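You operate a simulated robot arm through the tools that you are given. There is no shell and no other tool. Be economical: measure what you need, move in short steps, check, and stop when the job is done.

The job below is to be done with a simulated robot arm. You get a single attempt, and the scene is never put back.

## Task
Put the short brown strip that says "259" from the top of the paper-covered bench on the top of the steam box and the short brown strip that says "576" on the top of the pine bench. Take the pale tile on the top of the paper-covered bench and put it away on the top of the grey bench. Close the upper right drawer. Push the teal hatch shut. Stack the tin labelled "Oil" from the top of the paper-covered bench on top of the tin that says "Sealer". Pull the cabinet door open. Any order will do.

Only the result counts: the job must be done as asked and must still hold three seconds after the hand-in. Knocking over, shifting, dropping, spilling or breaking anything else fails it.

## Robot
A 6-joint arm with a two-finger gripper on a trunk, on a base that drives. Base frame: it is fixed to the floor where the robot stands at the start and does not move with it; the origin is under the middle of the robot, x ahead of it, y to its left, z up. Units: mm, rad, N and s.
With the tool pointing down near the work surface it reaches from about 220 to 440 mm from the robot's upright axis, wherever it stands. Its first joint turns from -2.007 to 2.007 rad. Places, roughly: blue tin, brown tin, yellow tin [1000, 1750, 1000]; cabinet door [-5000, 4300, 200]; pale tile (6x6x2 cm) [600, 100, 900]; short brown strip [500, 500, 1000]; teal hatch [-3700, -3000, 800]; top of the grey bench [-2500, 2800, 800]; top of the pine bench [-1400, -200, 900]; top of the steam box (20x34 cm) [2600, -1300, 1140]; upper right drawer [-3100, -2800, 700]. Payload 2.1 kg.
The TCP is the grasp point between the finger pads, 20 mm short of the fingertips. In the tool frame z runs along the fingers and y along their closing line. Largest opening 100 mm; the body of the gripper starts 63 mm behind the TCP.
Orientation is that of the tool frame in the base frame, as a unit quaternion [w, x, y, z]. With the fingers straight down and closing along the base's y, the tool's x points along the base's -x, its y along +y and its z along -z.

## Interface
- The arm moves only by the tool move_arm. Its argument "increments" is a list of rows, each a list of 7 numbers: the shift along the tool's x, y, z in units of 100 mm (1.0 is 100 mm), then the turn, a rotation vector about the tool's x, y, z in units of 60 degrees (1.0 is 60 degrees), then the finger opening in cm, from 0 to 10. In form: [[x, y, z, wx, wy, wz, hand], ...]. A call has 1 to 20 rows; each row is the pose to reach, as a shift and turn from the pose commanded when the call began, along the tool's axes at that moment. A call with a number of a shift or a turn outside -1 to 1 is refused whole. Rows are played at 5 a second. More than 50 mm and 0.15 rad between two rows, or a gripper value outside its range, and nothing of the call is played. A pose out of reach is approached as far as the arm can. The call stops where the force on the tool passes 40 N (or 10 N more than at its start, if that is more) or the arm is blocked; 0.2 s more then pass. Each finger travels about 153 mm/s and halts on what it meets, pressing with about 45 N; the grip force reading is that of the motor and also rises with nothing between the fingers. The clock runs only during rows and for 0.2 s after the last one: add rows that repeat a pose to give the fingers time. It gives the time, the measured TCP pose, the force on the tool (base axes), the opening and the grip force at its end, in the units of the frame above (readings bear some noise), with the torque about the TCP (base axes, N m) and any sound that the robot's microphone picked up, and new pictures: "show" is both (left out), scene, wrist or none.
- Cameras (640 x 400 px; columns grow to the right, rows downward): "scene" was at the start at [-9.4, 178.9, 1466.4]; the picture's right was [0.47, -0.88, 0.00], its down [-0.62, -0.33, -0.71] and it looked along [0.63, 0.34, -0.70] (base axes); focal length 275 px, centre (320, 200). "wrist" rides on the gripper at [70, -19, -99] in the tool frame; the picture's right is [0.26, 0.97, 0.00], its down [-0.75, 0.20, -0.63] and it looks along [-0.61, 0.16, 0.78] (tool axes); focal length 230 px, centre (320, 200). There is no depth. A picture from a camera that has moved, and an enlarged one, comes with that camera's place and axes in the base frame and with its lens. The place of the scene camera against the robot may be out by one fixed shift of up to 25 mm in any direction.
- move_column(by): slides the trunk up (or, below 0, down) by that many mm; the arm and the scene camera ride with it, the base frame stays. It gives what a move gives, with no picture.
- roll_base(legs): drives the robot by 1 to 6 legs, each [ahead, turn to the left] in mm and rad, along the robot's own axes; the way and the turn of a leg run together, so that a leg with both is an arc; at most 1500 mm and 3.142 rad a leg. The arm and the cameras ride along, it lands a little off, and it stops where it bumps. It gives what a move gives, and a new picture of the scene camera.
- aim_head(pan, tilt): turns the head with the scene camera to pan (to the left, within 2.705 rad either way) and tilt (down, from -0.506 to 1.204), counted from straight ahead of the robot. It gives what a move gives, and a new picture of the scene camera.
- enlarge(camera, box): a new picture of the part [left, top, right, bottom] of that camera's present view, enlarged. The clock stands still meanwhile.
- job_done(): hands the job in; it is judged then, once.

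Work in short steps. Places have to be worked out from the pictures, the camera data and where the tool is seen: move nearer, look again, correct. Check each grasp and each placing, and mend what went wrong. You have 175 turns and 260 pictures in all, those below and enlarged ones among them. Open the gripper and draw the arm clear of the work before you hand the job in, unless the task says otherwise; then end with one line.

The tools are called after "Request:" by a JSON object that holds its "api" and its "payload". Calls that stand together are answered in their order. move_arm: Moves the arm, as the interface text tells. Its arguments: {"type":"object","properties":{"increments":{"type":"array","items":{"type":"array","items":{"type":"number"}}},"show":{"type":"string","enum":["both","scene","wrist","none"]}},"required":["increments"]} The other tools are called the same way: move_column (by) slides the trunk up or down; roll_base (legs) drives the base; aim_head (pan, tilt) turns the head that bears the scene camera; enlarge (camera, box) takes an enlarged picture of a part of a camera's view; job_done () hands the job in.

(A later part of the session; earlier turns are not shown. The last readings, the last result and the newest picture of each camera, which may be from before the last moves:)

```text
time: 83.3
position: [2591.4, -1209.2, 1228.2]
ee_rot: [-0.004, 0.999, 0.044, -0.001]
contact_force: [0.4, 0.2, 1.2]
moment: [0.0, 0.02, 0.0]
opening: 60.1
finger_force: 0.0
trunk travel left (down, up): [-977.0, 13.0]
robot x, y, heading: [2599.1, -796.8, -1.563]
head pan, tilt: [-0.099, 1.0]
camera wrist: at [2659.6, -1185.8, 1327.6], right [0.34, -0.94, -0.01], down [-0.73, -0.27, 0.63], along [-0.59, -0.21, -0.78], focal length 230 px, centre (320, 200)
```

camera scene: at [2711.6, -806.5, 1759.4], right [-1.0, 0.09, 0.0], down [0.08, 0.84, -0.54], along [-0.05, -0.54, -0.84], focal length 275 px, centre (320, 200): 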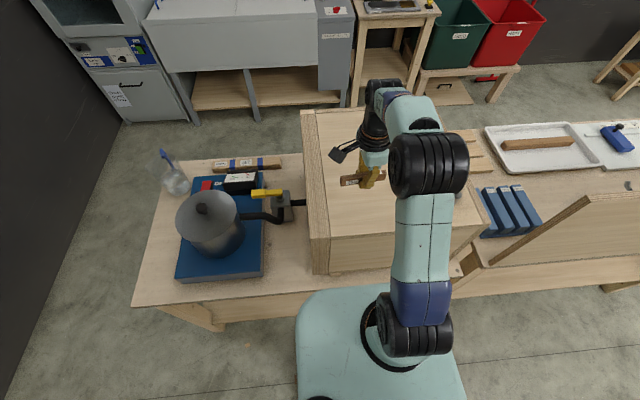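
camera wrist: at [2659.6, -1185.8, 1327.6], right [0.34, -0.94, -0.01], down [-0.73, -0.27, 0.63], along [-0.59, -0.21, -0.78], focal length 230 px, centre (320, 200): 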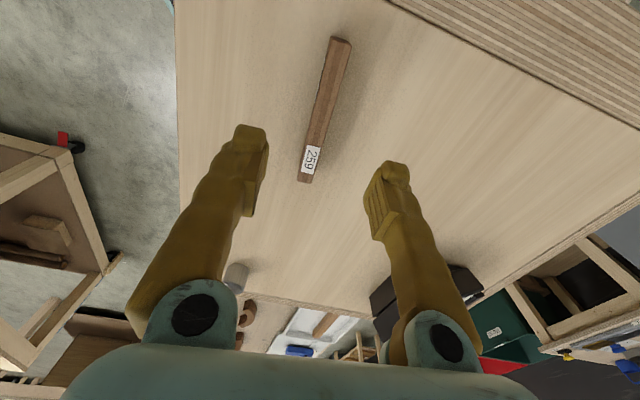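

Strip 259 lies on the steam box. I retract and drive back along the aisle to the right end of the bench for the tile.

Request:
{"api": "move_arm", "payload": {"increments": [[0, -0.45, -0.05, 0, 0, 0, 10], [0, -0.9, -0.1, 0, 0, 0, 10]], "show": "none"}}

Request:
{"api": "roll_base", "payload": {"legs": [[-200, 0], [0, -1.579], [1500, 0], [480, 0], [0, -1.571], [150, 0]]}}

Request:
{"api": "aim_head", "payload": {"pan": 0.0, "tilt": 0.9}}

```text
time: 83.9
position: [2584.8, -1119.1, 1242.1]
ee_rot: [-0.002, 0.999, 0.044, -0.001]
contact_force: [0.3, 0.3, -0.7]
moment: [-0.02, 0.04, 0.0]
opening: 99.6
finger_force: 0.0
trunk travel left (down, up): [-977.0, 13.0]
robot x, y, heading: [2599.1, -794.0, -1.56]
head pan, tilt: [-0.099, 1.0]
```

```text
time: 103.6
position: [612.1, -118.7, 1243.5]
ee_rot: [0.0, -0.048, 0.999, 0.0]
contact_force: [-0.3, -1.0, 0.5]
moment: [0.09, 0.01, 0.0]
opening: 100.0
finger_force: 0.0
trunk travel left (down, up): [-977.0, 13.0]
robot x, y, heading: [597.2, -442.4, 1.588]
head pan, tilt: [-0.099, 1.0]
camera scene: at [443.8, -447.8, 1759.5], right [1.0, -0.08, 0.0], down [-0.07, -0.83, -0.55], along [0.05, 0.54, -0.84], focal length 275 px, centre (320, 200)
```

scene: 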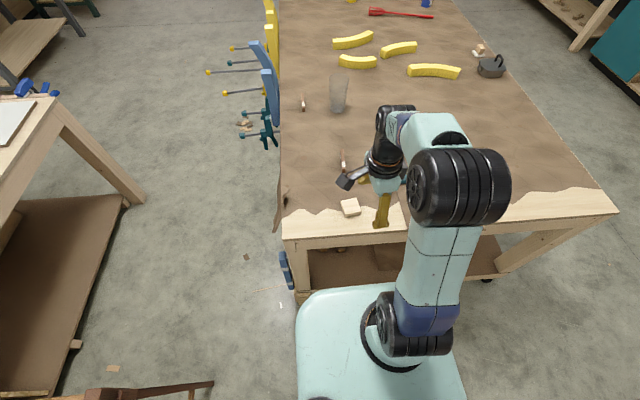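

```text
time: 104.2
position: [611.3, -113.0, 1240.8]
ee_rot: [0.001, -0.047, 0.999, -0.003]
contact_force: [-0.9, -0.3, -0.6]
moment: [0.02, 0.01, -0.04]
opening: 100.0
finger_force: 0.0
trunk travel left (down, up): [-977.0, 13.0]
robot x, y, heading: [598.8, -437.5, 1.59]
head pan, tilt: [0.0, 0.901]
camera scene: at [436.4, -433.1, 1766.7], right [1.0, 0.01, 0.0], down [0.01, -0.78, -0.62], along [-0.01, 0.62, -0.78], focal length 275 px, centre (320, 200)
```

scene: 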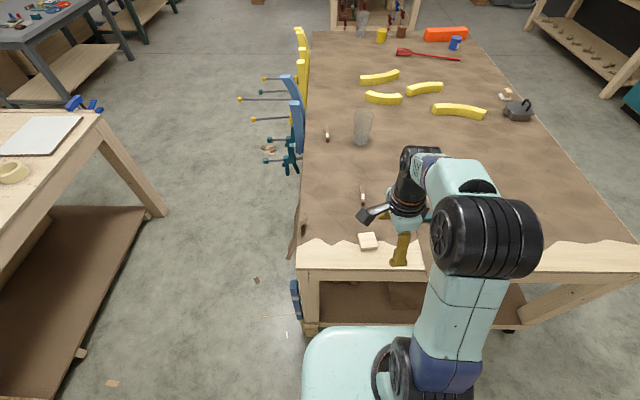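

Tile estimated at [~615,58]. I drive 110 mm closer, lower the trunk and look with the wrist camera.

Request:
{"api": "roll_base", "payload": {"legs": [[110, 0]]}}

Request:
{"api": "move_column", "payload": {"by": -160}}

Request:
{"api": "enlarge", "payload": {"camera": "wrist", "box": [0, 0, 640, 400]}}

```text
time: 105.4
position: [609.7, -15.2, 1245.9]
ee_rot: [0.002, -0.046, 0.999, 0.003]
contact_force: [0.0, 0.1, -0.2]
moment: [-0.02, 0.0, 0.02]
opening: 100.0
finger_force: 0.0
trunk travel left (down, up): [-977.0, 13.0]
robot x, y, heading: [599.7, -329.0, 1.585]
head pan, tilt: [0.0, 0.901]
camera scene: at [434.8, -333.2, 1766.8], right [1.0, 0.01, 0.0], down [0.01, -0.78, -0.63], along [-0.01, 0.63, -0.78], focal length 275 px, centre (320, 200)
```

scene: 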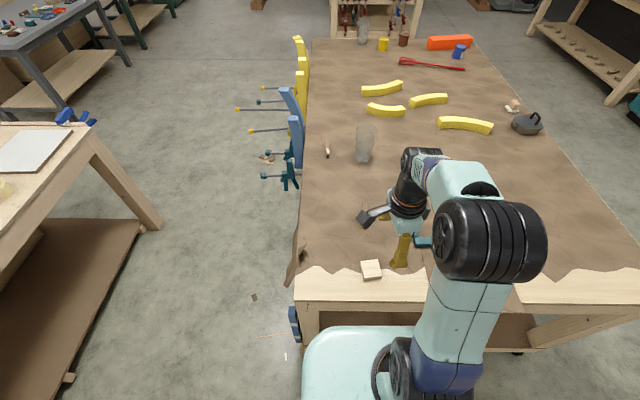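

```text
time: 107.3
position: [610.9, -5.0, 1082.5]
ee_rot: [0.001, -0.047, 0.999, -0.001]
contact_force: [0.3, 0.0, -0.3]
moment: [-0.02, 0.01, -0.03]
opening: 100.0
finger_force: 0.0
trunk travel left (down, up): [-817.0, 173.0]
robot x, y, heading: [595.8, -327.2, 1.588]
head pan, tilt: [0.0, 0.901]
```

```text
1.00 times, centred on (320, 200) of wrist (not enlarged: the box is as wide or as high as the picture)
camera zoom: at [542.4, -30.6, 1182.0], right [-0.35, 0.94, 0.0], down [0.73, 0.27, 0.63], along [0.59, 0.22, -0.78], focal length 230 px, centre (320, 200)
```

zoom: 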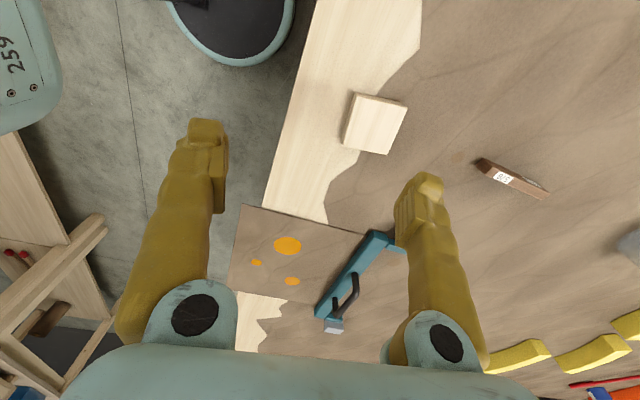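

Tile centre ≈[613,61], turned ~9°. I move over it, align, and go down in slow steps.

Request:
{"api": "move_arm", "payload": {"increments": [[-0.04, 0.35, 0.3, 0, 0, -0.03, 10], [-0.08, 0.645, 0.6, 0, 0, -0.057, 10], [-0.08, 0.645, 0.95, 0, 0, -0.057, 10]], "show": "wrist"}}

```text
time: 108.1
position: [613.2, 60.8, 989.6]
ee_rot: [0.0, -0.076, 0.997, -0.001]
contact_force: [0.2, -0.6, 0.1]
moment: [-0.01, -0.01, 0.03]
opening: 99.8
finger_force: 0.1
trunk travel left (down, up): [-817.0, 173.0]
robot x, y, heading: [594.5, -328.5, 1.582]
head pan, tilt: [0.0, 0.901]
camera wrist: at [546.7, 30.3, 1088.1], right [-0.4, 0.92, 0.0], down [0.71, 0.31, 0.63], along [0.58, 0.25, -0.78], focal length 230 px, centre (320, 200)
```

wrist: 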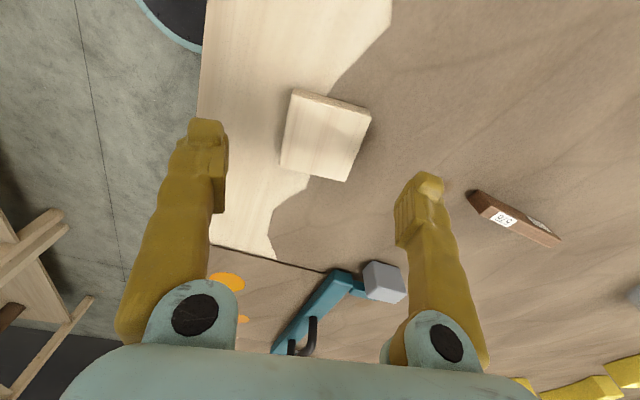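

Centred; I go down to z≈924 and close.

Request:
{"api": "move_arm", "payload": {"increments": [[0, 0.04, 0.35, 0, 0, 0, 10], [0, 0.04, 0.55, 0, 0, 0, 10], [0, 0.04, 0.655, 0, 0, 0, 10], [0, 0.04, 0.655, 0, 0, 0, 6], [0, 0.04, 0.655, 0, 0, 0, 4], [0, 0.04, 0.655, 0, 0, 0, 4]], "show": "wrist"}}

```text
time: 109.5
position: [612.4, 63.4, 921.5]
ee_rot: [0.001, -0.077, 0.997, -0.001]
contact_force: [-0.1, 0.1, 0.1]
moment: [-0.02, 0.01, -0.04]
opening: 58.4
finger_force: 45.1
trunk travel left (down, up): [-817.0, 173.0]
robot x, y, heading: [594.4, -330.4, 1.588]
head pan, tilt: [0.0, 0.901]
camera wrist: at [546.9, 34.0, 1020.9], right [-0.4, 0.92, 0.0], down [0.71, 0.31, 0.63], along [0.58, 0.25, -0.78], focal length 230 px, centre (320, 200)
```

wrist: 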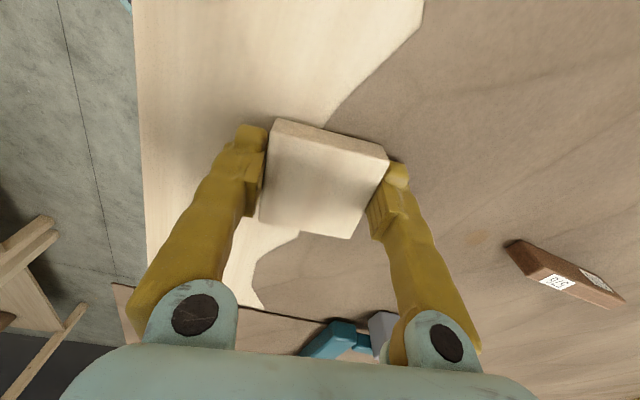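

Tile held (58 mm). I lift, retract, and drive round the chair into the aisle towards the grey bench.

Request:
{"api": "move_arm", "payload": {"increments": [[0, 0, -0.4, 0, 0, 0, 4], [0, -0.3, -0.8, 0, 0, 0, 4], [0.05, -0.7, -1, 0, 0, 0, 4], [0.1, -1, -1, 0, 0, 0, 4]], "show": "none"}}

Request:
{"api": "roll_base", "payload": {"legs": [[-260, 0], [0, 1.555], [215, 0], [0, -0.877], [1200, 0]]}}

```text
time: 110.5
position: [615.6, -35.9, 1021.4]
ee_rot: [0.001, -0.077, 0.997, -0.001]
contact_force: [-0.8, -0.4, -0.8]
moment: [-0.02, 0.01, 0.02]
opening: 58.1
finger_force: 45.0
trunk travel left (down, up): [-817.0, 173.0]
robot x, y, heading: [596.6, -326.7, 1.587]
head pan, tilt: [0.0, 0.901]
```

```text
time: 125.4
position: [-521.0, 628.1, 1023.5]
ee_rot: [0.001, -0.388, 0.921, 0.0]
contact_force: [0.2, 0.0, -1.0]
moment: [0.01, 0.03, 0.03]
opening: 58.1
finger_force: 44.6
trunk travel left (down, up): [-817.0, 173.0]
robot x, y, heading: [-361.2, 382.5, 2.235]
head pan, tilt: [0.0, 0.901]
camera scene: at [-502.8, 305.4, 1606.7], right [0.79, 0.61, 0.0], down [0.48, -0.62, -0.62], along [-0.38, 0.49, -0.78], focal length 275 px, centre (320, 200)
```

scene: 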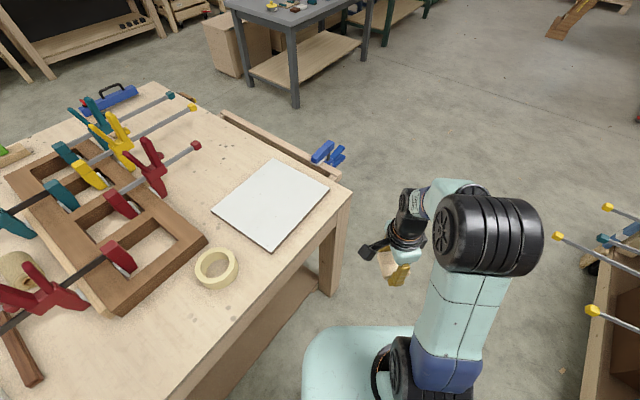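

I go round the pine bench corner and on to a spot in front of the grey bench.

Request:
{"api": "roll_base", "payload": {"legs": [[0, -0.664], [900, 0], [0, 0.722], [1000, 0], [900, 0], [0, 0.849]]}}

Request:
{"api": "aim_head", "payload": {"pan": 0.0, "tilt": 0.7}}

```text
time: 145.3
position: [-1918.7, 2731.3, 1021.3]
ee_rot: [-0.001, 0.765, -0.644, 0.0]
contact_force: [0.6, -0.1, -1.4]
moment: [-0.02, -0.01, 0.02]
opening: 58.4
finger_force: 45.3
trunk travel left (down, up): [-817.0, 173.0]
robot x, y, heading: [-1624.7, 2718.2, -3.108]
head pan, tilt: [0.0, 0.901]
camera scene: at [-1657.6, 2574.1, 1606.7], right [-0.03, 1.0, 0.0], down [0.78, 0.03, -0.62], along [-0.62, -0.02, -0.78], focal length 275 px, centre (320, 200)
```

scene: 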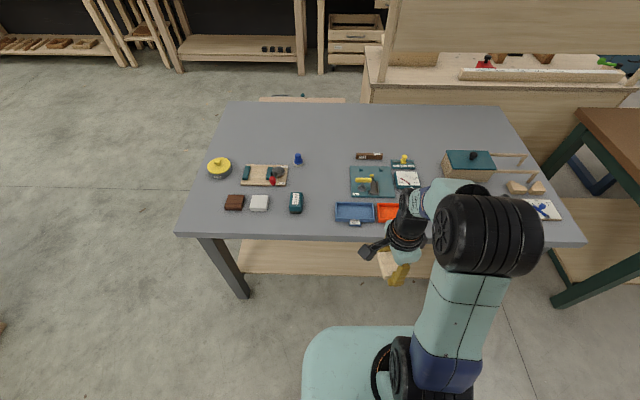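

```text
time: 146.0
position: [-1920.0, 2732.2, 1021.3]
ee_rot: [-0.001, 0.765, -0.644, 0.0]
contact_force: [0.5, -0.1, -0.1]
moment: [-0.01, 0.05, 0.02]
opening: 58.3
finger_force: 45.0
trunk travel left (down, up): [-817.0, 173.0]
robot x, y, heading: [-1626.7, 2713.0, -3.106]
head pan, tilt: [0.0, 0.7]
camera scene: at [-1666.9, 2573.6, 1622.8], right [-0.03, 1.0, 0.0], down [0.64, 0.02, -0.76], along [-0.76, -0.03, -0.64], focal length 275 px, centre (320, 200)
```

scene: 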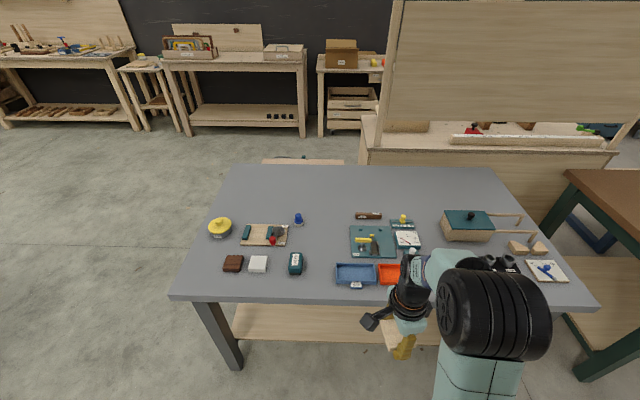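

I choose the clear gap between the teal canister and the blue tray, around [-2310,2550]. I drive in diagonally to ≈[-1885,2570] facing the bench.

Request:
{"api": "roll_base", "payload": {"legs": [[0, 0.472], [285, 0], [0, -0.508]]}}

Request:
{"api": "aim_head", "payload": {"pan": 0.0, "tilt": 1.1}}

Request:
{"api": "enlarge", "payload": {"camera": "wrist", "box": [0, 0, 640, 400]}}

```text
time: 150.8
position: [-2167.3, 2616.1, 1022.5]
ee_rot: [-0.001, 0.745, -0.667, 0.0]
contact_force: [0.5, 0.2, -0.3]
moment: [-0.02, -0.01, -0.04]
opening: 58.3
finger_force: 45.2
trunk travel left (down, up): [-817.0, 173.0]
robot x, y, heading: [-1873.5, 2585.4, 3.115]
head pan, tilt: [0.0, 0.7]
camera scene: at [-1925.2, 2440.2, 1622.8], right [0.03, 1.0, 0.0], down [0.64, -0.02, -0.77], along [-0.76, 0.02, -0.64], focal length 275 px, centre (320, 200)
```

scene: 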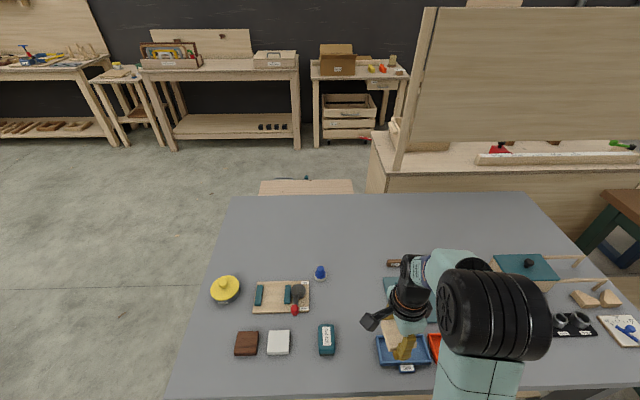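

```text
time: 151.7
position: [-2166.9, 2615.6, 1022.3]
ee_rot: [-0.002, 0.745, -0.667, 0.0]
contact_force: [0.6, -1.0, -0.3]
moment: [0.01, -0.03, -0.01]
opening: 58.2
finger_force: 44.5
trunk travel left (down, up): [-817.0, 173.0]
robot x, y, heading: [-1874.7, 2581.6, 3.112]
head pan, tilt: [0.0, 1.1]
camera scene: at [-1903.5, 2439.7, 1592.9], right [0.03, 1.0, 0.0], down [0.89, -0.02, -0.45], along [-0.45, 0.01, -0.89], focal length 275 px, centre (320, 200)
```

scene: 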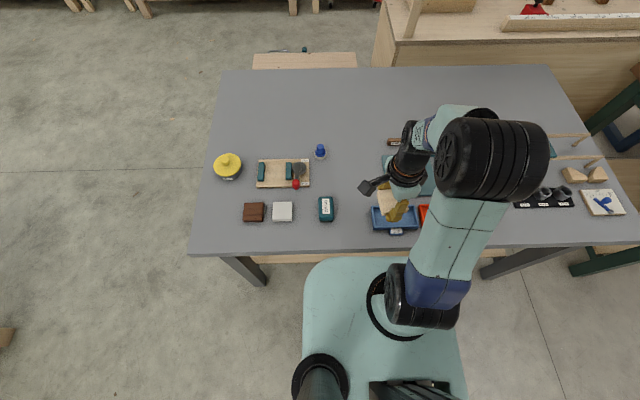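

```text
1.00 times, centred on (320, 200) of wrist (not enlarged: the box is as wide or as high as the picture)
camera zoom: at [-2141.2, 2546.5, 1121.0], right [-0.93, -0.36, 0.0], down [-0.28, 0.72, 0.63], along [-0.23, 0.59, -0.78], focal length 230 px, centre (320, 200)
```

zoom: 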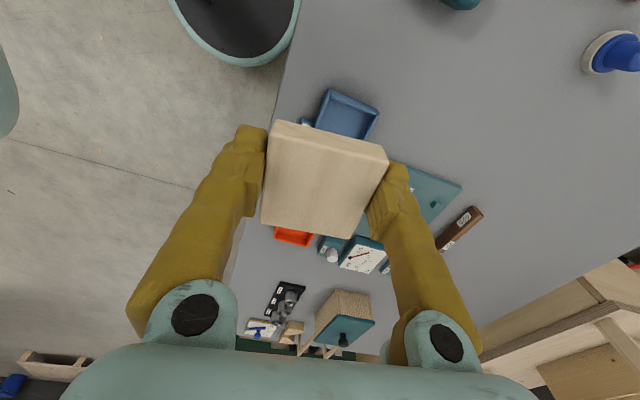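

Gap centre is ≈[-2300,2553] (both cameras agree). I lower the trunk 100 mm and move over it.

Request:
{"api": "move_column", "payload": {"by": -100}}

Request:
{"api": "move_arm", "payload": {"increments": [[0.25, 0.35, 0, 0, 0, 0.05, 4], [0.49, 0.7, 0, 0, 0, 0.105, 4], [0.49, 1.0, 0, 0, 0, 0.105, 4]], "show": "none"}}

Request:
{"api": "move_arm", "payload": {"increments": [[0, 0.2, 0, 0, 0, 0, 4], [0, 0.38, 0, 0, 0, 0, 4], [0, 0.38, 0.3, 0, 0, 0, 4]], "show": "both"}}

```text
time: 153.0
position: [-2168.4, 2613.8, 921.1]
ee_rot: [-0.002, 0.745, -0.667, -0.001]
contact_force: [0.5, -0.1, -0.6]
moment: [0.0, 0.01, -0.02]
opening: 57.9
finger_force: 44.6
trunk travel left (down, up): [-717.0, 273.0]
robot x, y, heading: [-1877.7, 2580.5, 3.116]
head pan, tilt: [0.0, 1.1]
```

```text
time: 153.8
position: [-2261.9, 2555.7, 920.7]
ee_rot: [-0.002, 0.708, -0.706, 0.001]
contact_force: [-1.2, 0.5, 0.3]
moment: [0.01, -0.03, 0.02]
opening: 58.4
finger_force: 44.4
trunk travel left (down, up): [-717.0, 273.0]
robot x, y, heading: [-1876.5, 2580.8, 3.119]
head pan, tilt: [0.0, 1.1]
```

```text
time: 154.6
position: [-2299.7, 2554.3, 891.1]
ee_rot: [-0.002, 0.708, -0.706, 0.001]
contact_force: [-0.2, -0.7, -0.2]
moment: [0.02, -0.01, -0.01]
opening: 58.4
finger_force: 44.7
trunk travel left (down, up): [-717.0, 273.0]
robot x, y, heading: [-1875.1, 2586.4, 3.115]
head pan, tilt: [0.0, 1.1]
camera scene: at [-1904.0, 2439.6, 1492.8], right [0.03, 1.0, 0.0], down [0.89, -0.02, -0.45], along [-0.45, 0.01, -0.89], focal length 275 px, centre (320, 200)
camera wrist: at [-2281.3, 2483.3, 989.8], right [-0.97, -0.26, 0.0], down [-0.2, 0.75, 0.63], along [-0.16, 0.61, -0.78], focal length 230 px, centre (320, 200)
```

scene: 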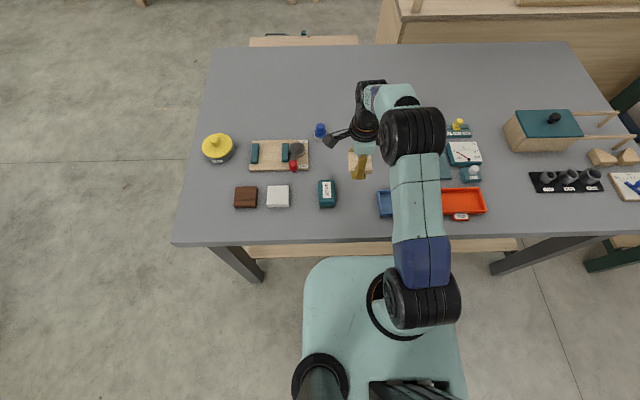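
wrist: 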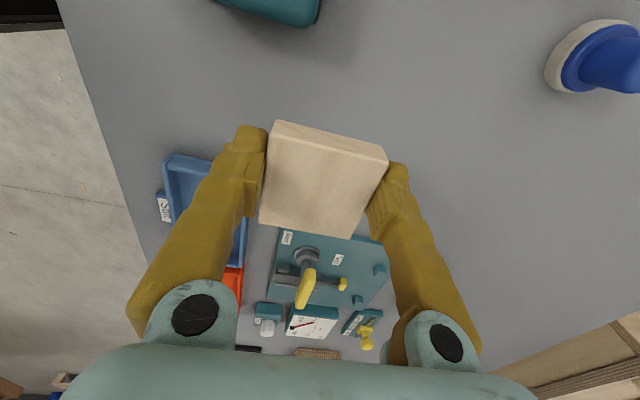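

All clear around. I lower slowly to contact.

Request:
{"api": "move_arm", "payload": {"increments": [[-0.05, 0, 0.3, 0, 0, 0, 4], [-0.05, 0, 0.5, 0, 0, 0, 4], [-0.05, 0, 0.56, 0, 0, 0, 4], [-0.05, 0, 0.6, 0, 0, 0, 4], [-0.05, 0, 0.63, 0, 0, 0, 4], [-0.05, 0, 0.66, 0, 0, 0, 4], [-0.05, 0, 0.69, 0, 0, 0, 4], [-0.05, 0, 0.72, 0, 0, 0, 4], [-0.05, 0, 0.75, 0, 0, 0, 4], [-0.05, 0, 0.78, 0, 0, 0, 4], [-0.05, 0, 0.81, 0, 0, 0, 4], [-0.05, 0, 0.84, 0, 0, 0, 4]], "show": "wrist"}}

```text
time: 156.7
position: [-2300.0, 2559.6, 821.0]
ee_rot: [0.003, 0.708, -0.706, -0.005]
contact_force: [5.4, -0.4, 23.4]
moment: [0.11, -0.89, -0.07]
opening: 58.3
finger_force: 44.8
trunk travel left (down, up): [-717.0, 273.0]
robot x, y, heading: [-1876.7, 2584.0, 3.116]
head pan, tilt: [0.0, 1.1]
stopped in row 10: the force on the tool passed its limit at 46 N (the readings are from after the stop); the commanded pose is now the measured one
camera wrist: at [-2279.6, 2488.5, 919.1], right [-0.97, -0.26, 0.01], down [-0.19, 0.75, 0.63], along [-0.17, 0.61, -0.77], focal length 230 px, centre (320, 200)
```

wrist: 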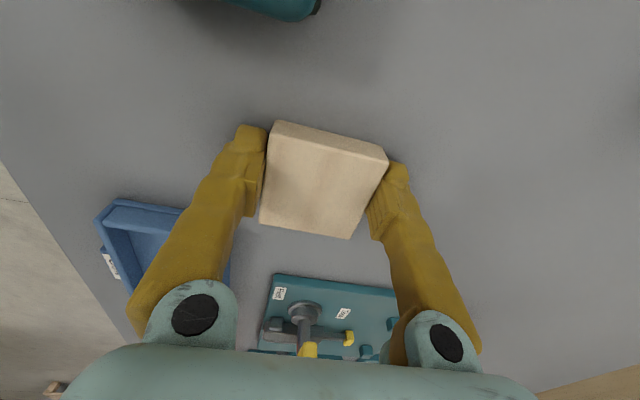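

Contact at TCP 821. I open and rise.

Request:
{"api": "move_arm", "payload": {"increments": [[0, 0, -0.015, 0, 0, 0, 5.8], [0, 0, -0.015, 0, 0, 0, 6.8], [0, 0, -0.015, 0, 0, 0, 7.6], [0, 0, -0.2, 0, 0, 0, 7.6], [0, 0, -0.6, 0, 0, 0, 7.6], [0, 0, -1.0, 0, 0, 0, 7.6]], "show": "wrist"}}

```text
time: 158.1
position: [-2301.5, 2556.6, 919.3]
ee_rot: [0.001, 0.708, -0.707, -0.003]
contact_force: [-0.5, 0.2, -0.4]
moment: [-0.02, 0.06, -0.04]
opening: 75.9
finger_force: 0.0
trunk travel left (down, up): [-717.0, 273.0]
robot x, y, heading: [-1875.3, 2580.7, 3.115]
head pan, tilt: [0.0, 1.1]
camera wrist: at [-2282.0, 2486.6, 1017.8], right [-0.97, -0.26, 0.01], down [-0.2, 0.75, 0.63], along [-0.17, 0.61, -0.77], focal length 230 px, centre (320, 200)
```

wrist: 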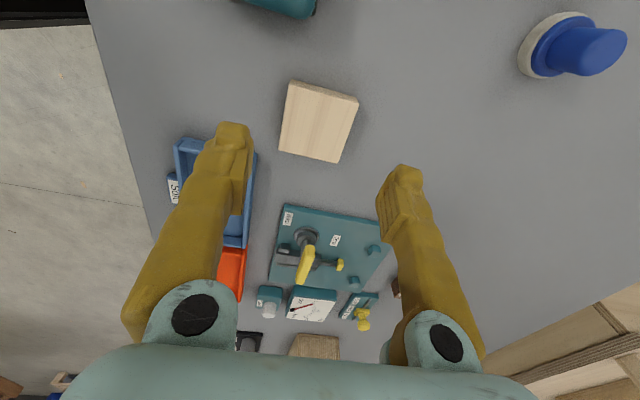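

Tile placed cleanly. I retract and look around towards the cabinet door.

Request:
{"api": "move_arm", "payload": {"increments": [[0, -0.5, -0.2, 0, 0, 0, 7.6], [0, -1, -0.4, 0, 0, 0, 7.6]], "show": "none"}}

Request:
{"api": "roll_base", "payload": {"legs": [[-300, 0]]}}

Request:
{"api": "aim_head", "payload": {"pan": -0.5, "tilt": 0.35}}

```text
refused: row 1 steps farther than a row can; nothing moved
```

```text
time: 160.2
position: [-2000.8, 2548.8, 919.5]
ee_rot: [0.002, 0.708, -0.706, -0.003]
contact_force: [0.1, -0.4, -0.2]
moment: [0.0, 0.0, 0.01]
opening: 76.0
finger_force: 0.0
trunk travel left (down, up): [-717.0, 273.0]
robot x, y, heading: [-1578.3, 2576.4, 3.116]
head pan, tilt: [0.0, 1.1]
camera scene: at [-1602.8, 2432.0, 1492.8], right [0.02, 1.0, 0.0], down [0.89, -0.02, -0.45], along [-0.45, 0.01, -0.89], focal length 275 px, centre (320, 200)
```

scene: 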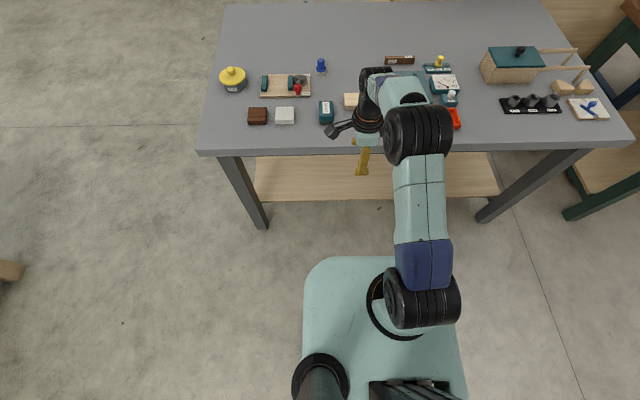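

```text
time: 161.3
position: [-2000.2, 2548.9, 918.2]
ee_rot: [0.002, 0.709, -0.706, -0.003]
contact_force: [0.4, -0.2, 0.1]
moment: [0.01, 0.01, -0.01]
opening: 75.8
finger_force: 0.0
trunk travel left (down, up): [-717.0, 273.0]
robot x, y, heading: [-1574.2, 2576.5, 3.12]
head pan, tilt: [-0.499, 0.351]
camera scene: at [-1620.3, 2477.0, 1554.1], right [0.5, 0.87, 0.0], down [0.3, -0.17, -0.94], along [-0.81, 0.47, -0.34], focal length 275 px, centre (320, 200)
```

scene: 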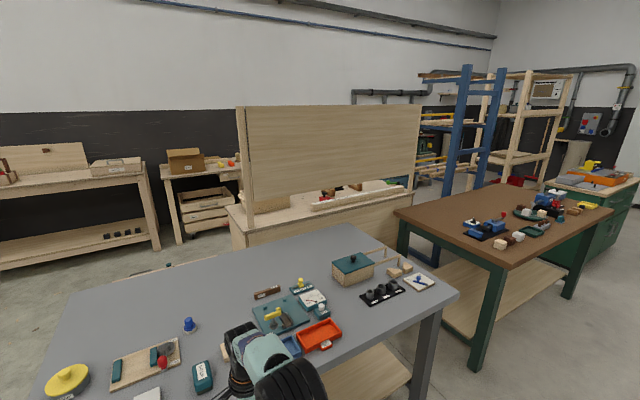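

The cabinet door seems to lie behind the bench with the upright board. I go round the grey bench on its near side to view it.

Request:
{"api": "roll_base", "payload": {"legs": [[0, 1.348], [900, 0], [0, -1.32], [1500, 0]]}}

Request:
{"api": "aim_head", "payload": {"pan": -0.8, "tilt": 0.35}}

```text
time: 179.6
position: [-3746.0, 1632.1, 917.9]
ee_rot: [0.002, 0.728, -0.686, -0.004]
contact_force: [0.0, -0.1, 0.3]
moment: [0.0, 0.01, -0.01]
opening: 76.0
finger_force: 0.0
trunk travel left (down, up): [-717.0, 273.0]
robot x, y, heading: [-3316.5, 1684.7, -3.108]
head pan, tilt: [-0.499, 0.351]
camera scene: at [-3359.8, 1584.8, 1554.2], right [0.45, 0.89, 0.0], down [0.31, -0.15, -0.94], along [-0.84, 0.42, -0.34], focal length 275 px, centre (320, 200)
```

scene: 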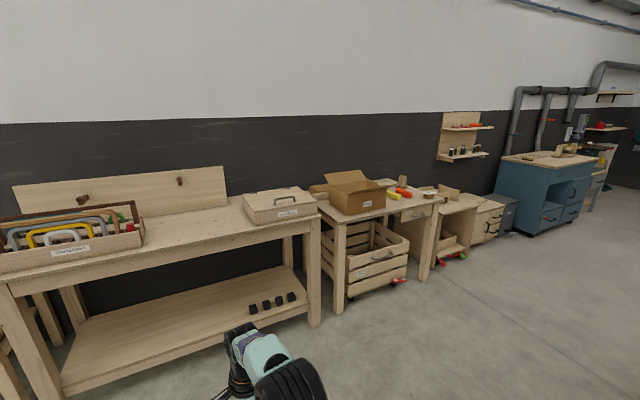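

```text
time: 180.4
position: [-3744.9, 1633.9, 918.5]
ee_rot: [0.002, 0.728, -0.685, -0.003]
contact_force: [-0.2, -0.3, -0.1]
moment: [0.0, 0.03, 0.01]
opening: 76.0
finger_force: 0.0
trunk travel left (down, up): [-717.0, 273.0]
robot x, y, heading: [-3324.6, 1679.6, -3.107]
head pan, tilt: [-0.799, 0.351]
camera scene: at [-3343.8, 1607.4, 1554.2], right [0.69, 0.72, 0.0], down [0.25, -0.24, -0.94], along [-0.68, 0.65, -0.34], focal length 275 px, centre (320, 200)
```

scene: 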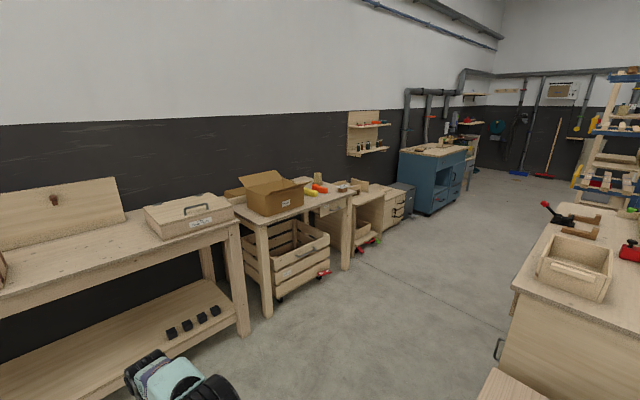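

The door's place falls on the small wooden cabinet along the wall; I enlarge it.

Request:
{"api": "enlarge", "payload": {"camera": "scene", "box": [330, 160, 490, 260]}}

```text
4.00 times, centred on (410, 210) of scene
camera zoom: at [-3343.8, 1607.4, 1554.2], right [0.69, 0.72, 0.0], down [0.25, -0.24, -0.94], along [-0.68, 0.65, -0.34], focal length 1099 px, centre (-40, 160)
```

zoom: 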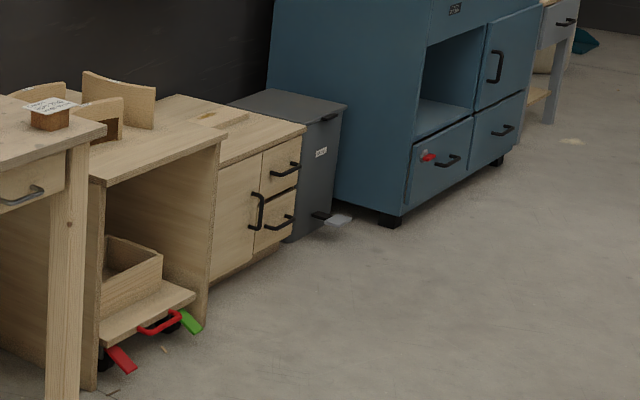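

That is the cabinet: a door with a vertical black handle on its right edge, hinged left. I retract the arm a bit and drive down the aisle to ≈[-4300,4320] facing it.

Request:
{"api": "move_arm", "payload": {"increments": [[0, -0.4, -0.1, 0, 0, 0, 7.6], [0, -0.8, -0.2, 0, 0, 0, 7.6], [0, -1, -0.2, 0, 0, 0, 7.6]], "show": "none"}}

Request:
{"api": "roll_base", "payload": {"legs": [[0, -0.937], [1172, 0], [0, -0.524], [1500, 0], [238, 0], [0, 1.427]]}}

Request:
{"api": "aim_head", "payload": {"pan": 0.0, "tilt": 0.9}}

```text
time: 181.2
position: [-3643.9, 1638.0, 937.9]
ee_rot: [0.002, 0.729, -0.685, -0.004]
contact_force: [-1.0, 0.3, 0.3]
moment: [0.03, -0.03, -0.02]
opening: 75.9
finger_force: 0.0
trunk travel left (down, up): [-717.0, 273.0]
robot x, y, heading: [-3319.7, 1686.0, -3.109]
head pan, tilt: [-0.799, 0.351]
```

```text
time: 186.2
position: [-3712.4, 2171.9, 939.0]
ee_rot: [-0.006, -0.297, 0.955, 0.003]
contact_force: [-0.2, 0.3, 0.5]
moment: [-0.05, 0.03, 0.0]
opening: 75.8
finger_force: 0.0
trunk travel left (down, up): [-717.0, 273.0]
robot x, y, heading: [-3524.4, 1904.5, 2.044]
head pan, tilt: [-0.799, 0.351]
stopped in leg 2: the robot was blocked; the commanded pose is now the measured one
camera scene: at [-3607.2, 1878.1, 1554.5], right [0.95, -0.33, 0.0], down [-0.12, -0.33, -0.94], along [0.3, 0.89, -0.35], focal length 275 px, centre (320, 200)
```

scene: 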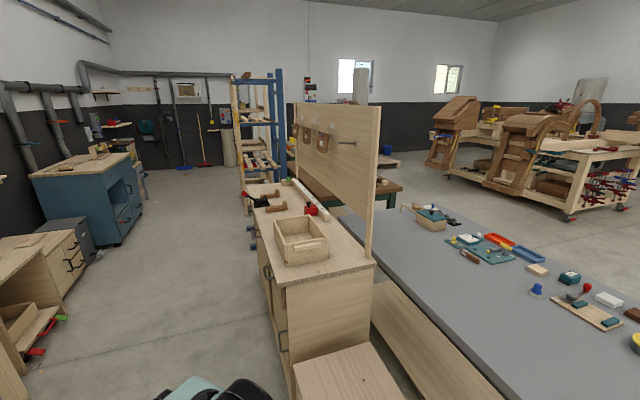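

```text
time: 187.3
position: [-3716.2, 2167.7, 938.0]
ee_rot: [-0.003, -0.298, 0.954, 0.004]
contact_force: [0.5, -0.3, 0.5]
moment: [0.01, -0.01, 0.03]
opening: 75.9
finger_force: 0.1
trunk travel left (down, up): [-717.0, 273.0]
robot x, y, heading: [-3521.1, 1905.2, 2.037]
head pan, tilt: [0.0, 0.901]
camera scene: at [-3677.1, 1852.3, 1506.7], right [0.89, 0.45, 0.0], down [0.35, -0.7, -0.62], along [-0.28, 0.55, -0.78], focal length 275 px, centre (320, 200)
```

scene: 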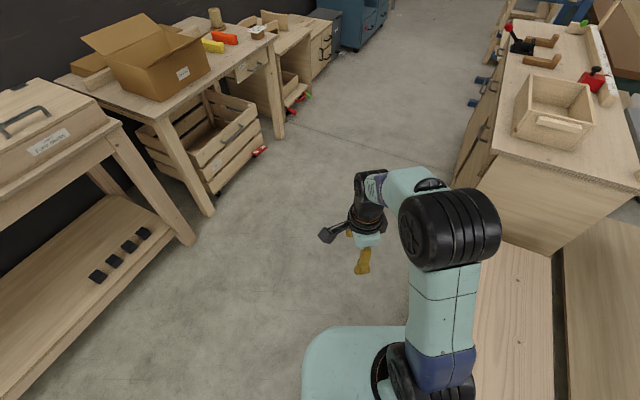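

A low box beside the board bench blocked the base corner. I back off, swing wider to x≈-4040, and go on up the aisle.

Request:
{"api": "roll_base", "payload": {"legs": [[-100, 0], [0, 0.663], [620, 0], [0, -1.01], [1500, 0], [740, 0]]}}

Request:
{"api": "roll_base", "payload": {"legs": [[0, 1.45]]}}

```text
time: 206.5
position: [-4302.1, 4611.3, 938.4]
ee_rot: [-0.002, -0.107, 0.994, 0.004]
contact_force: [0.4, 0.0, 0.0]
moment: [-0.03, 0.01, 0.01]
opening: 76.1
finger_force: 0.0
trunk travel left (down, up): [-717.0, 273.0]
robot x, y, heading: [-4223.3, 4297.5, 1.647]
head pan, tilt: [0.0, 0.901]
camera scene: at [-4387.0, 4295.8, 1506.7], right [1.0, 0.08, 0.0], down [0.06, -0.78, -0.62], along [-0.05, 0.62, -0.78], focal length 275 px, centre (320, 200)
```

scene: 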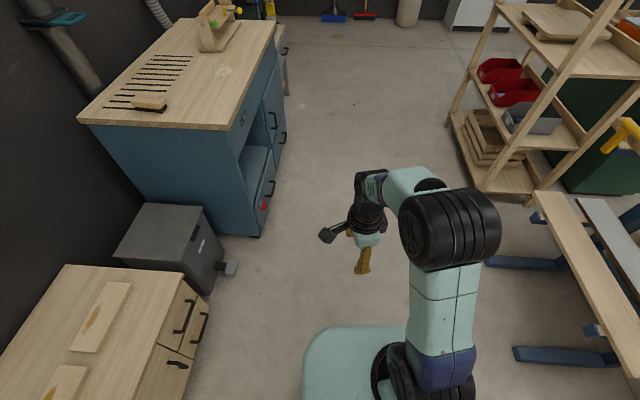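

```text
time: 210.4
position: [-4548.5, 4256.1, 937.4]
ee_rot: [0.005, 0.74, -0.672, -0.001]
contact_force: [-0.8, -0.2, -0.8]
moment: [0.01, 0.01, -0.03]
opening: 76.1
finger_force: 0.1
trunk travel left (down, up): [-717.0, 273.0]
robot x, y, heading: [-4221.3, 4292.5, 3.102]
head pan, tilt: [0.0, 0.901]
camera scene: at [-4267.5, 4152.2, 1506.7], right [0.04, 1.0, 0.0], down [0.78, -0.03, -0.62], along [-0.62, 0.03, -0.78], focal length 275 px, centre (320, 200)
```

scene: 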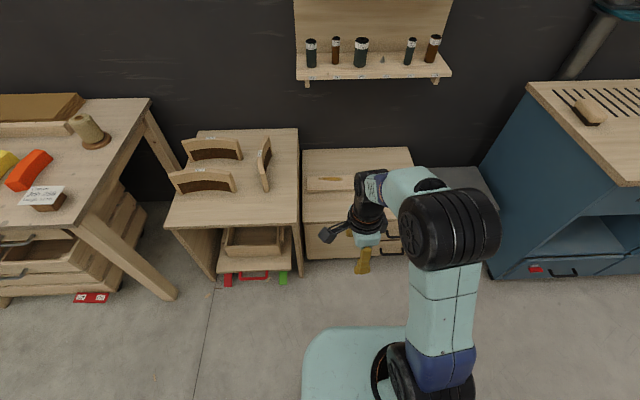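

The cabinet front is at x≈-4990, z 0–560. I lower the trunk for a frontal look and lower work.

Request:
{"api": "move_column", "payload": {"by": -550}}

Request:
{"api": "aim_head", "payload": {"pan": -0.1, "tilt": 0.6}}

Request:
{"api": "enlarge", "payload": {"camera": "wrist", "box": [0, 0, 640, 400]}}

```text
refused: -550 is not a number from -400 to 400
```

```text
time: 211.2
position: [-4548.7, 4257.0, 938.5]
ee_rot: [0.005, 0.74, -0.673, -0.001]
contact_force: [-0.9, 0.1, -0.2]
moment: [-0.02, 0.01, 0.02]
opening: 75.7
finger_force: 0.0
trunk travel left (down, up): [-717.0, 273.0]
robot x, y, heading: [-4224.3, 4295.3, 3.097]
head pan, tilt: [-0.099, 0.6]
camera scene: at [-4279.7, 4161.5, 1531.4], right [0.14, 0.99, 0.0], down [0.56, -0.08, -0.82], along [-0.82, 0.12, -0.57], focal length 275 px, centre (320, 200)
```

scene: 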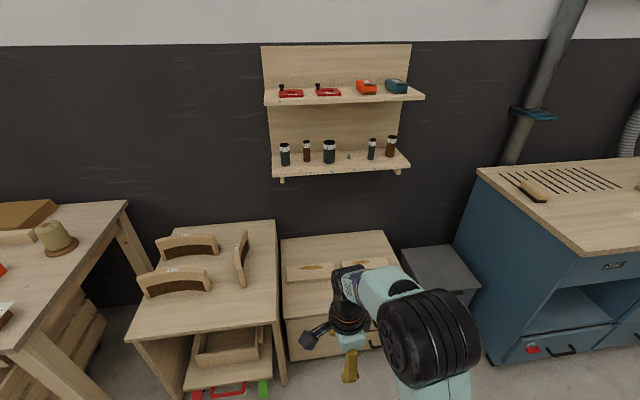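

```text
1.00 times, centred on (320, 200) of wrist (not enlarged: the box is as wide or as high as the picture)
camera zoom: at [-4522.4, 4187.6, 1037.4], right [-0.94, -0.35, 0.01], down [-0.27, 0.73, 0.63], along [-0.23, 0.59, -0.78], focal length 230 px, centre (320, 200)
```

zoom: 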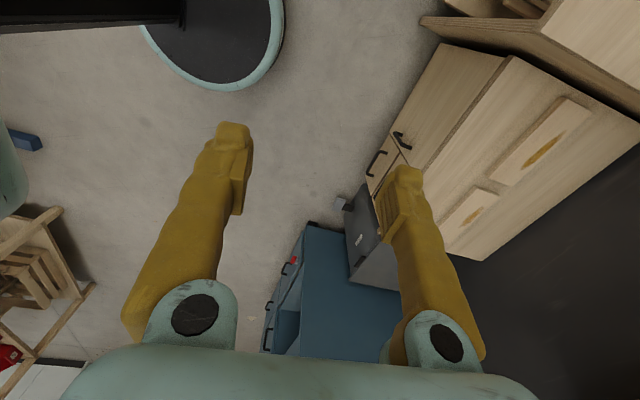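

I lower in two strokes and then look.

Request:
{"api": "move_column", "payload": {"by": -400}}

Request:
{"api": "move_column", "payload": {"by": -100}}

Request:
{"api": "aim_head", "payload": {"pan": -0.3, "tilt": 0.5}}

Request:
{"api": "enlarge", "payload": {"camera": "wrist", "box": [0, 0, 640, 400]}}

```text
time: 215.1
position: [-4548.6, 4256.4, 538.4]
ee_rot: [0.005, 0.74, -0.673, -0.002]
contact_force: [0.1, -0.7, 0.1]
moment: [0.0, 0.0, -0.01]
opening: 75.8
finger_force: 0.0
trunk travel left (down, up): [-317.0, 673.0]
robot x, y, heading: [-4224.0, 4294.1, 3.097]
head pan, tilt: [-0.099, 0.6]
```

```text
time: 216.4
position: [-4549.3, 4256.8, 438.7]
ee_rot: [0.004, 0.74, -0.673, -0.002]
contact_force: [0.8, -1.0, 0.0]
moment: [-0.02, 0.01, 0.0]
opening: 75.7
finger_force: 0.0
trunk travel left (down, up): [-217.0, 773.0]
robot x, y, heading: [-4227.2, 4294.2, 3.103]
head pan, tilt: [-0.099, 0.6]
```

```text
time: 217.1
position: [-4548.2, 4255.2, 437.6]
ee_rot: [0.005, 0.74, -0.672, -0.001]
contact_force: [-0.4, -0.3, -0.4]
moment: [0.02, 0.02, 0.0]
opening: 75.9
finger_force: 0.0
trunk travel left (down, up): [-217.0, 773.0]
robot x, y, heading: [-4224.9, 4296.6, 3.1]
head pan, tilt: [-0.3, 0.499]
camera scene: at [-4277.8, 4179.6, 1040.5], right [0.33, 0.94, 0.0], down [0.45, -0.16, -0.88], along [-0.83, 0.29, -0.48], focal length 275 px, centre (320, 200)
```

scene: 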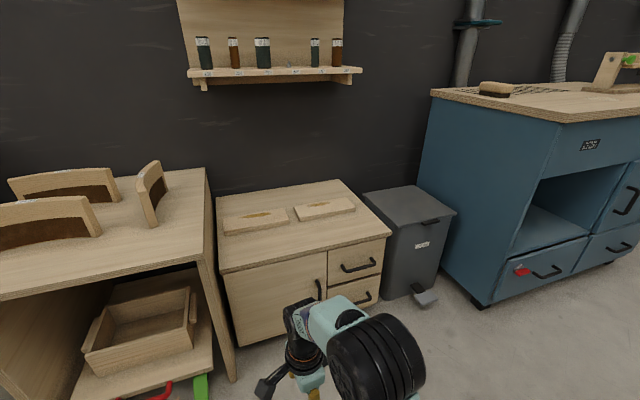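

```text
1.00 times, centred on (320, 200) of wrist (not enlarged: the box is as wide or as high as the picture)
camera zoom: at [-4522.3, 4187.7, 537.4], right [-0.94, -0.35, 0.01], down [-0.27, 0.73, 0.63], along [-0.23, 0.59, -0.78], focal length 230 px, centre (320, 200)
```

zoom: 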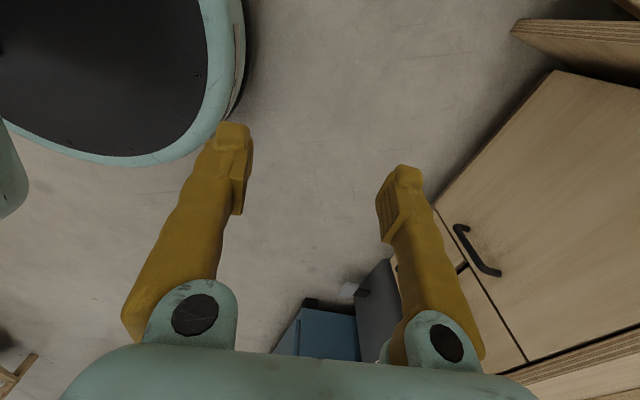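

The door handle is vertical at about [-4970,4428], z 165–290. I turn the tool so it will close along y, then pitch it to horizontal.

Request:
{"api": "move_arm", "payload": {"increments": [[0, 0, 0, 0, 0, -0.12, 7.6], [0, 0, 0, 0, 0, -0.24, 7.6], [0, 0, 0, 0, 0, -0.36, 7.6], [0, 0, 0, 0, 0, -0.48, 7.6], [0, 0, 0, 0, 0, -0.6, 7.6], [0, 0, 0, 0, 0, -0.705, 7.6]], "show": "none"}}

Request:
{"api": "move_arm", "payload": {"increments": [[0, 0, 0, 0, 0, -0.12, 7.6], [0, 0, 0, 0, 0, -0.24, 7.6], [0, 0, 0, 0, 0, -0.36, 7.6], [0, 0, 0, 0, 0, -0.48, 7.6], [0, 0, 0, 0, 0, -0.6, 7.6], [0, 0, 0, 0, 0, -0.705, 7.6]], "show": "none"}}

Request:
{"api": "move_arm", "payload": {"increments": [[-0.15, 0, 0, 0, -0.12, 0, 7.6], [-0.3, 0, 0, 0, -0.24, 0, 7.6], [-0.45, 0, 0, 0, -0.36, 0, 7.6], [-0.6, 0, 0, 0, -0.48, 0, 7.6], [-0.75, 0, 0, 0, -0.6, 0, 7.6], [-0.9, 0, 0, 0, -0.72, 0, 7.6]], "show": "scene"}}

```text
time: 218.5
position: [-4547.9, 4254.6, 438.4]
ee_rot: [0.004, 0.933, -0.359, -0.002]
contact_force: [-0.4, -0.1, 0.3]
moment: [0.02, 0.0, -0.04]
opening: 76.0
finger_force: 0.1
trunk travel left (down, up): [-217.0, 773.0]
robot x, y, heading: [-4227.1, 4298.1, 3.1]
head pan, tilt: [-0.3, 0.499]
```

```text
time: 219.9
position: [-4548.2, 4255.1, 437.5]
ee_rot: [0.002, 1.0, 0.002, -0.005]
contact_force: [0.6, 0.5, -0.3]
moment: [0.0, 0.0, -0.01]
opening: 75.9
finger_force: 0.2
trunk travel left (down, up): [-217.0, 773.0]
robot x, y, heading: [-4225.3, 4292.8, 3.096]
head pan, tilt: [-0.3, 0.499]
```

```text
time: 221.3
position: [-4622.0, 4278.9, 436.4]
ee_rot: [-0.048, 0.95, -0.016, -0.307]
contact_force: [-0.5, -0.6, 0.2]
moment: [0.07, -0.08, -0.02]
opening: 76.0
finger_force: 0.0
out of reach, approached as far as the arm can: row 4, 5, 6
trunk travel left (down, up): [-217.0, 773.0]
robot x, y, heading: [-4223.5, 4297.9, 3.101]
head pan, tilt: [-0.3, 0.499]
camera scene: at [-4277.9, 4179.6, 1040.5], right [0.33, 0.94, 0.0], down [0.45, -0.16, -0.88], along [-0.83, 0.29, -0.48], focal length 275 px, centre (320, 200)
```

scene: 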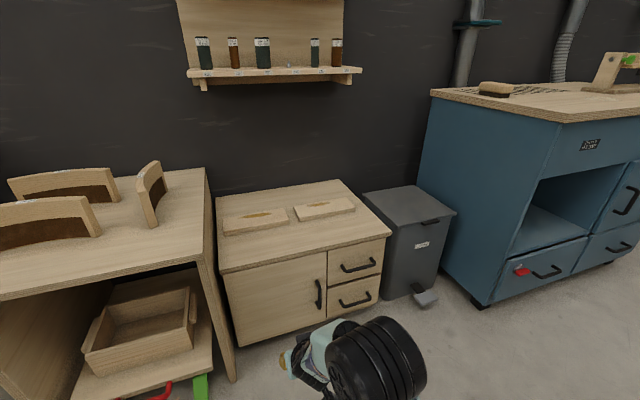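

The pitch stalls since the wrist would be too close in; I continue the pitch while moving the TCP further forward.

Request:
{"api": "move_arm", "payload": {"increments": [[-0.3, 0, 0.22, 0, 0, 0, 7.6], [-0.5, 0, 0.37, 0, -0.12, 0, 7.6], [-0.65, 0, 0.48, 0, -0.24, 0, 7.6], [-0.8, 0, 0.6, 0, -0.36, 0, 7.6], [-0.9, 0, 0.67, 0, -0.48, 0, 7.6]], "show": "scene"}}

```text
time: 222.5
position: [-4734.7, 4281.5, 436.2]
ee_rot: [-0.052, 0.843, -0.001, -0.536]
contact_force: [-0.4, -0.6, -0.2]
moment: [-0.01, 0.02, 0.0]
opening: 76.1
finger_force: 0.0
trunk travel left (down, up): [-217.0, 773.0]
robot x, y, heading: [-4226.4, 4292.2, 3.099]
head pan, tilt: [-0.3, 0.499]
camera scene: at [-4277.9, 4179.7, 1040.5], right [0.33, 0.94, 0.0], down [0.45, -0.16, -0.88], along [-0.83, 0.29, -0.48], focal length 275 px, centre (320, 200)
```

scene: 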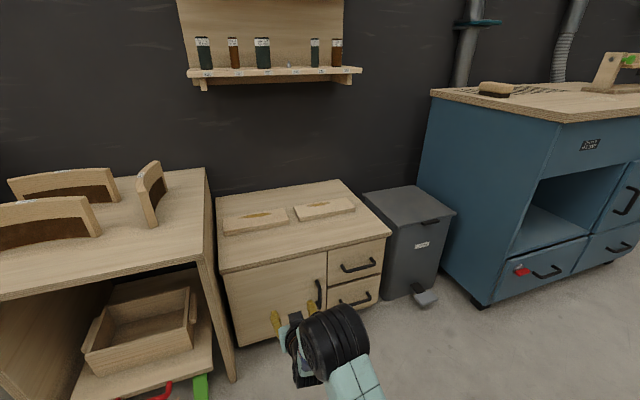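

Good, 65° pitched at 508 mm radius. I finish levelling the tool (with small yaw/roll corrections).

Request:
{"api": "move_arm", "payload": {"increments": [[-0.04, 0, 0.07, -0.028, -0.105, 0.01, 7.6], [-0.07, 0, 0.14, -0.056, -0.21, 0.02, 7.6], [-0.1, 0, 0.2, -0.084, -0.314, 0.03, 7.6], [-0.1, 0, 0.2, -0.112, -0.418, 0.039, 7.6]], "show": "none"}}

Request:
{"api": "roll_base", "payload": {"legs": [[0, -0.441], [200, 0], [0, 0.482]]}}

Request:
{"api": "move_column", "payload": {"by": -205}}

Request:
{"api": "enlarge", "payload": {"camera": "wrist", "box": [0, 0, 640, 400]}}

```text
time: 223.5
position: [-4780.8, 4211.5, 447.3]
ee_rot: [-0.018, 0.709, 0.03, -0.704]
contact_force: [0.0, 0.7, 0.1]
moment: [-0.01, 0.0, -0.03]
opening: 76.0
finger_force: 0.1
out of reach, approached as far as the arm can: row 1, 2, 3, 4
trunk travel left (down, up): [-217.0, 773.0]
robot x, y, heading: [-4222.6, 4295.0, 3.099]
head pan, tilt: [-0.3, 0.499]
```

```text
time: 226.4
position: [-4916.8, 4542.5, 446.1]
ee_rot: [-0.173, 0.699, -0.128, -0.682]
contact_force: [18.9, -4.1, 7.9]
moment: [-0.23, 0.38, 0.85]
opening: 74.9
finger_force: 0.1
trunk travel left (down, up): [-217.0, 773.0]
robot x, y, heading: [-4381.7, 4376.7, 2.657]
head pan, tilt: [-0.3, 0.499]
stopped in leg 2: the force on the tool passed its limit at 155 N (the readings are from after the stop); the commanded pose is now the measured one
camera scene: at [-4478.4, 4288.1, 1040.8], right [0.71, 0.7, 0.0], down [0.33, -0.34, -0.88], along [-0.62, 0.62, -0.48], focal length 275 px, centre (320, 200)
```

scene: 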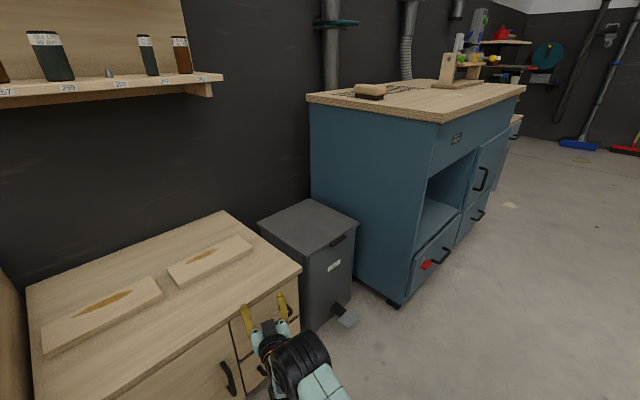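

```text
time: 227.0
position: [-4917.8, 4541.9, 425.6]
ee_rot: [-0.172, 0.695, -0.127, -0.687]
contact_force: [25.0, -5.1, 10.7]
moment: [-0.27, 0.5, 1.12]
opening: 74.7
finger_force: 0.0
trunk travel left (down, up): [-194.0, 796.0]
robot x, y, heading: [-4386.2, 4380.5, 2.652]
head pan, tilt: [-0.3, 0.499]
stopped: the force on the tool passed its limit at 58 N (the readings are from after the stop); the commanded pose is now the measured one
```

```text
1.00 times, centred on (320, 200) of wrist (not enlarged: the box is as wide or as high as the picture)
camera zoom: at [-4817.7, 4521.1, 358.0], right [-0.39, -0.86, -0.32], down [0.47, -0.49, 0.73], along [-0.79, 0.14, 0.6], focal length 230 px, centre (320, 200)
```

zoom: 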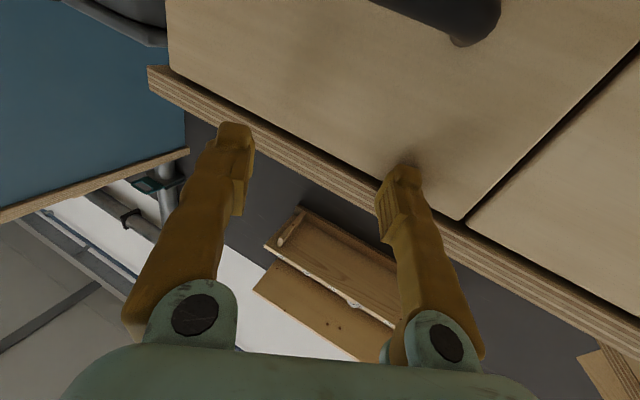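

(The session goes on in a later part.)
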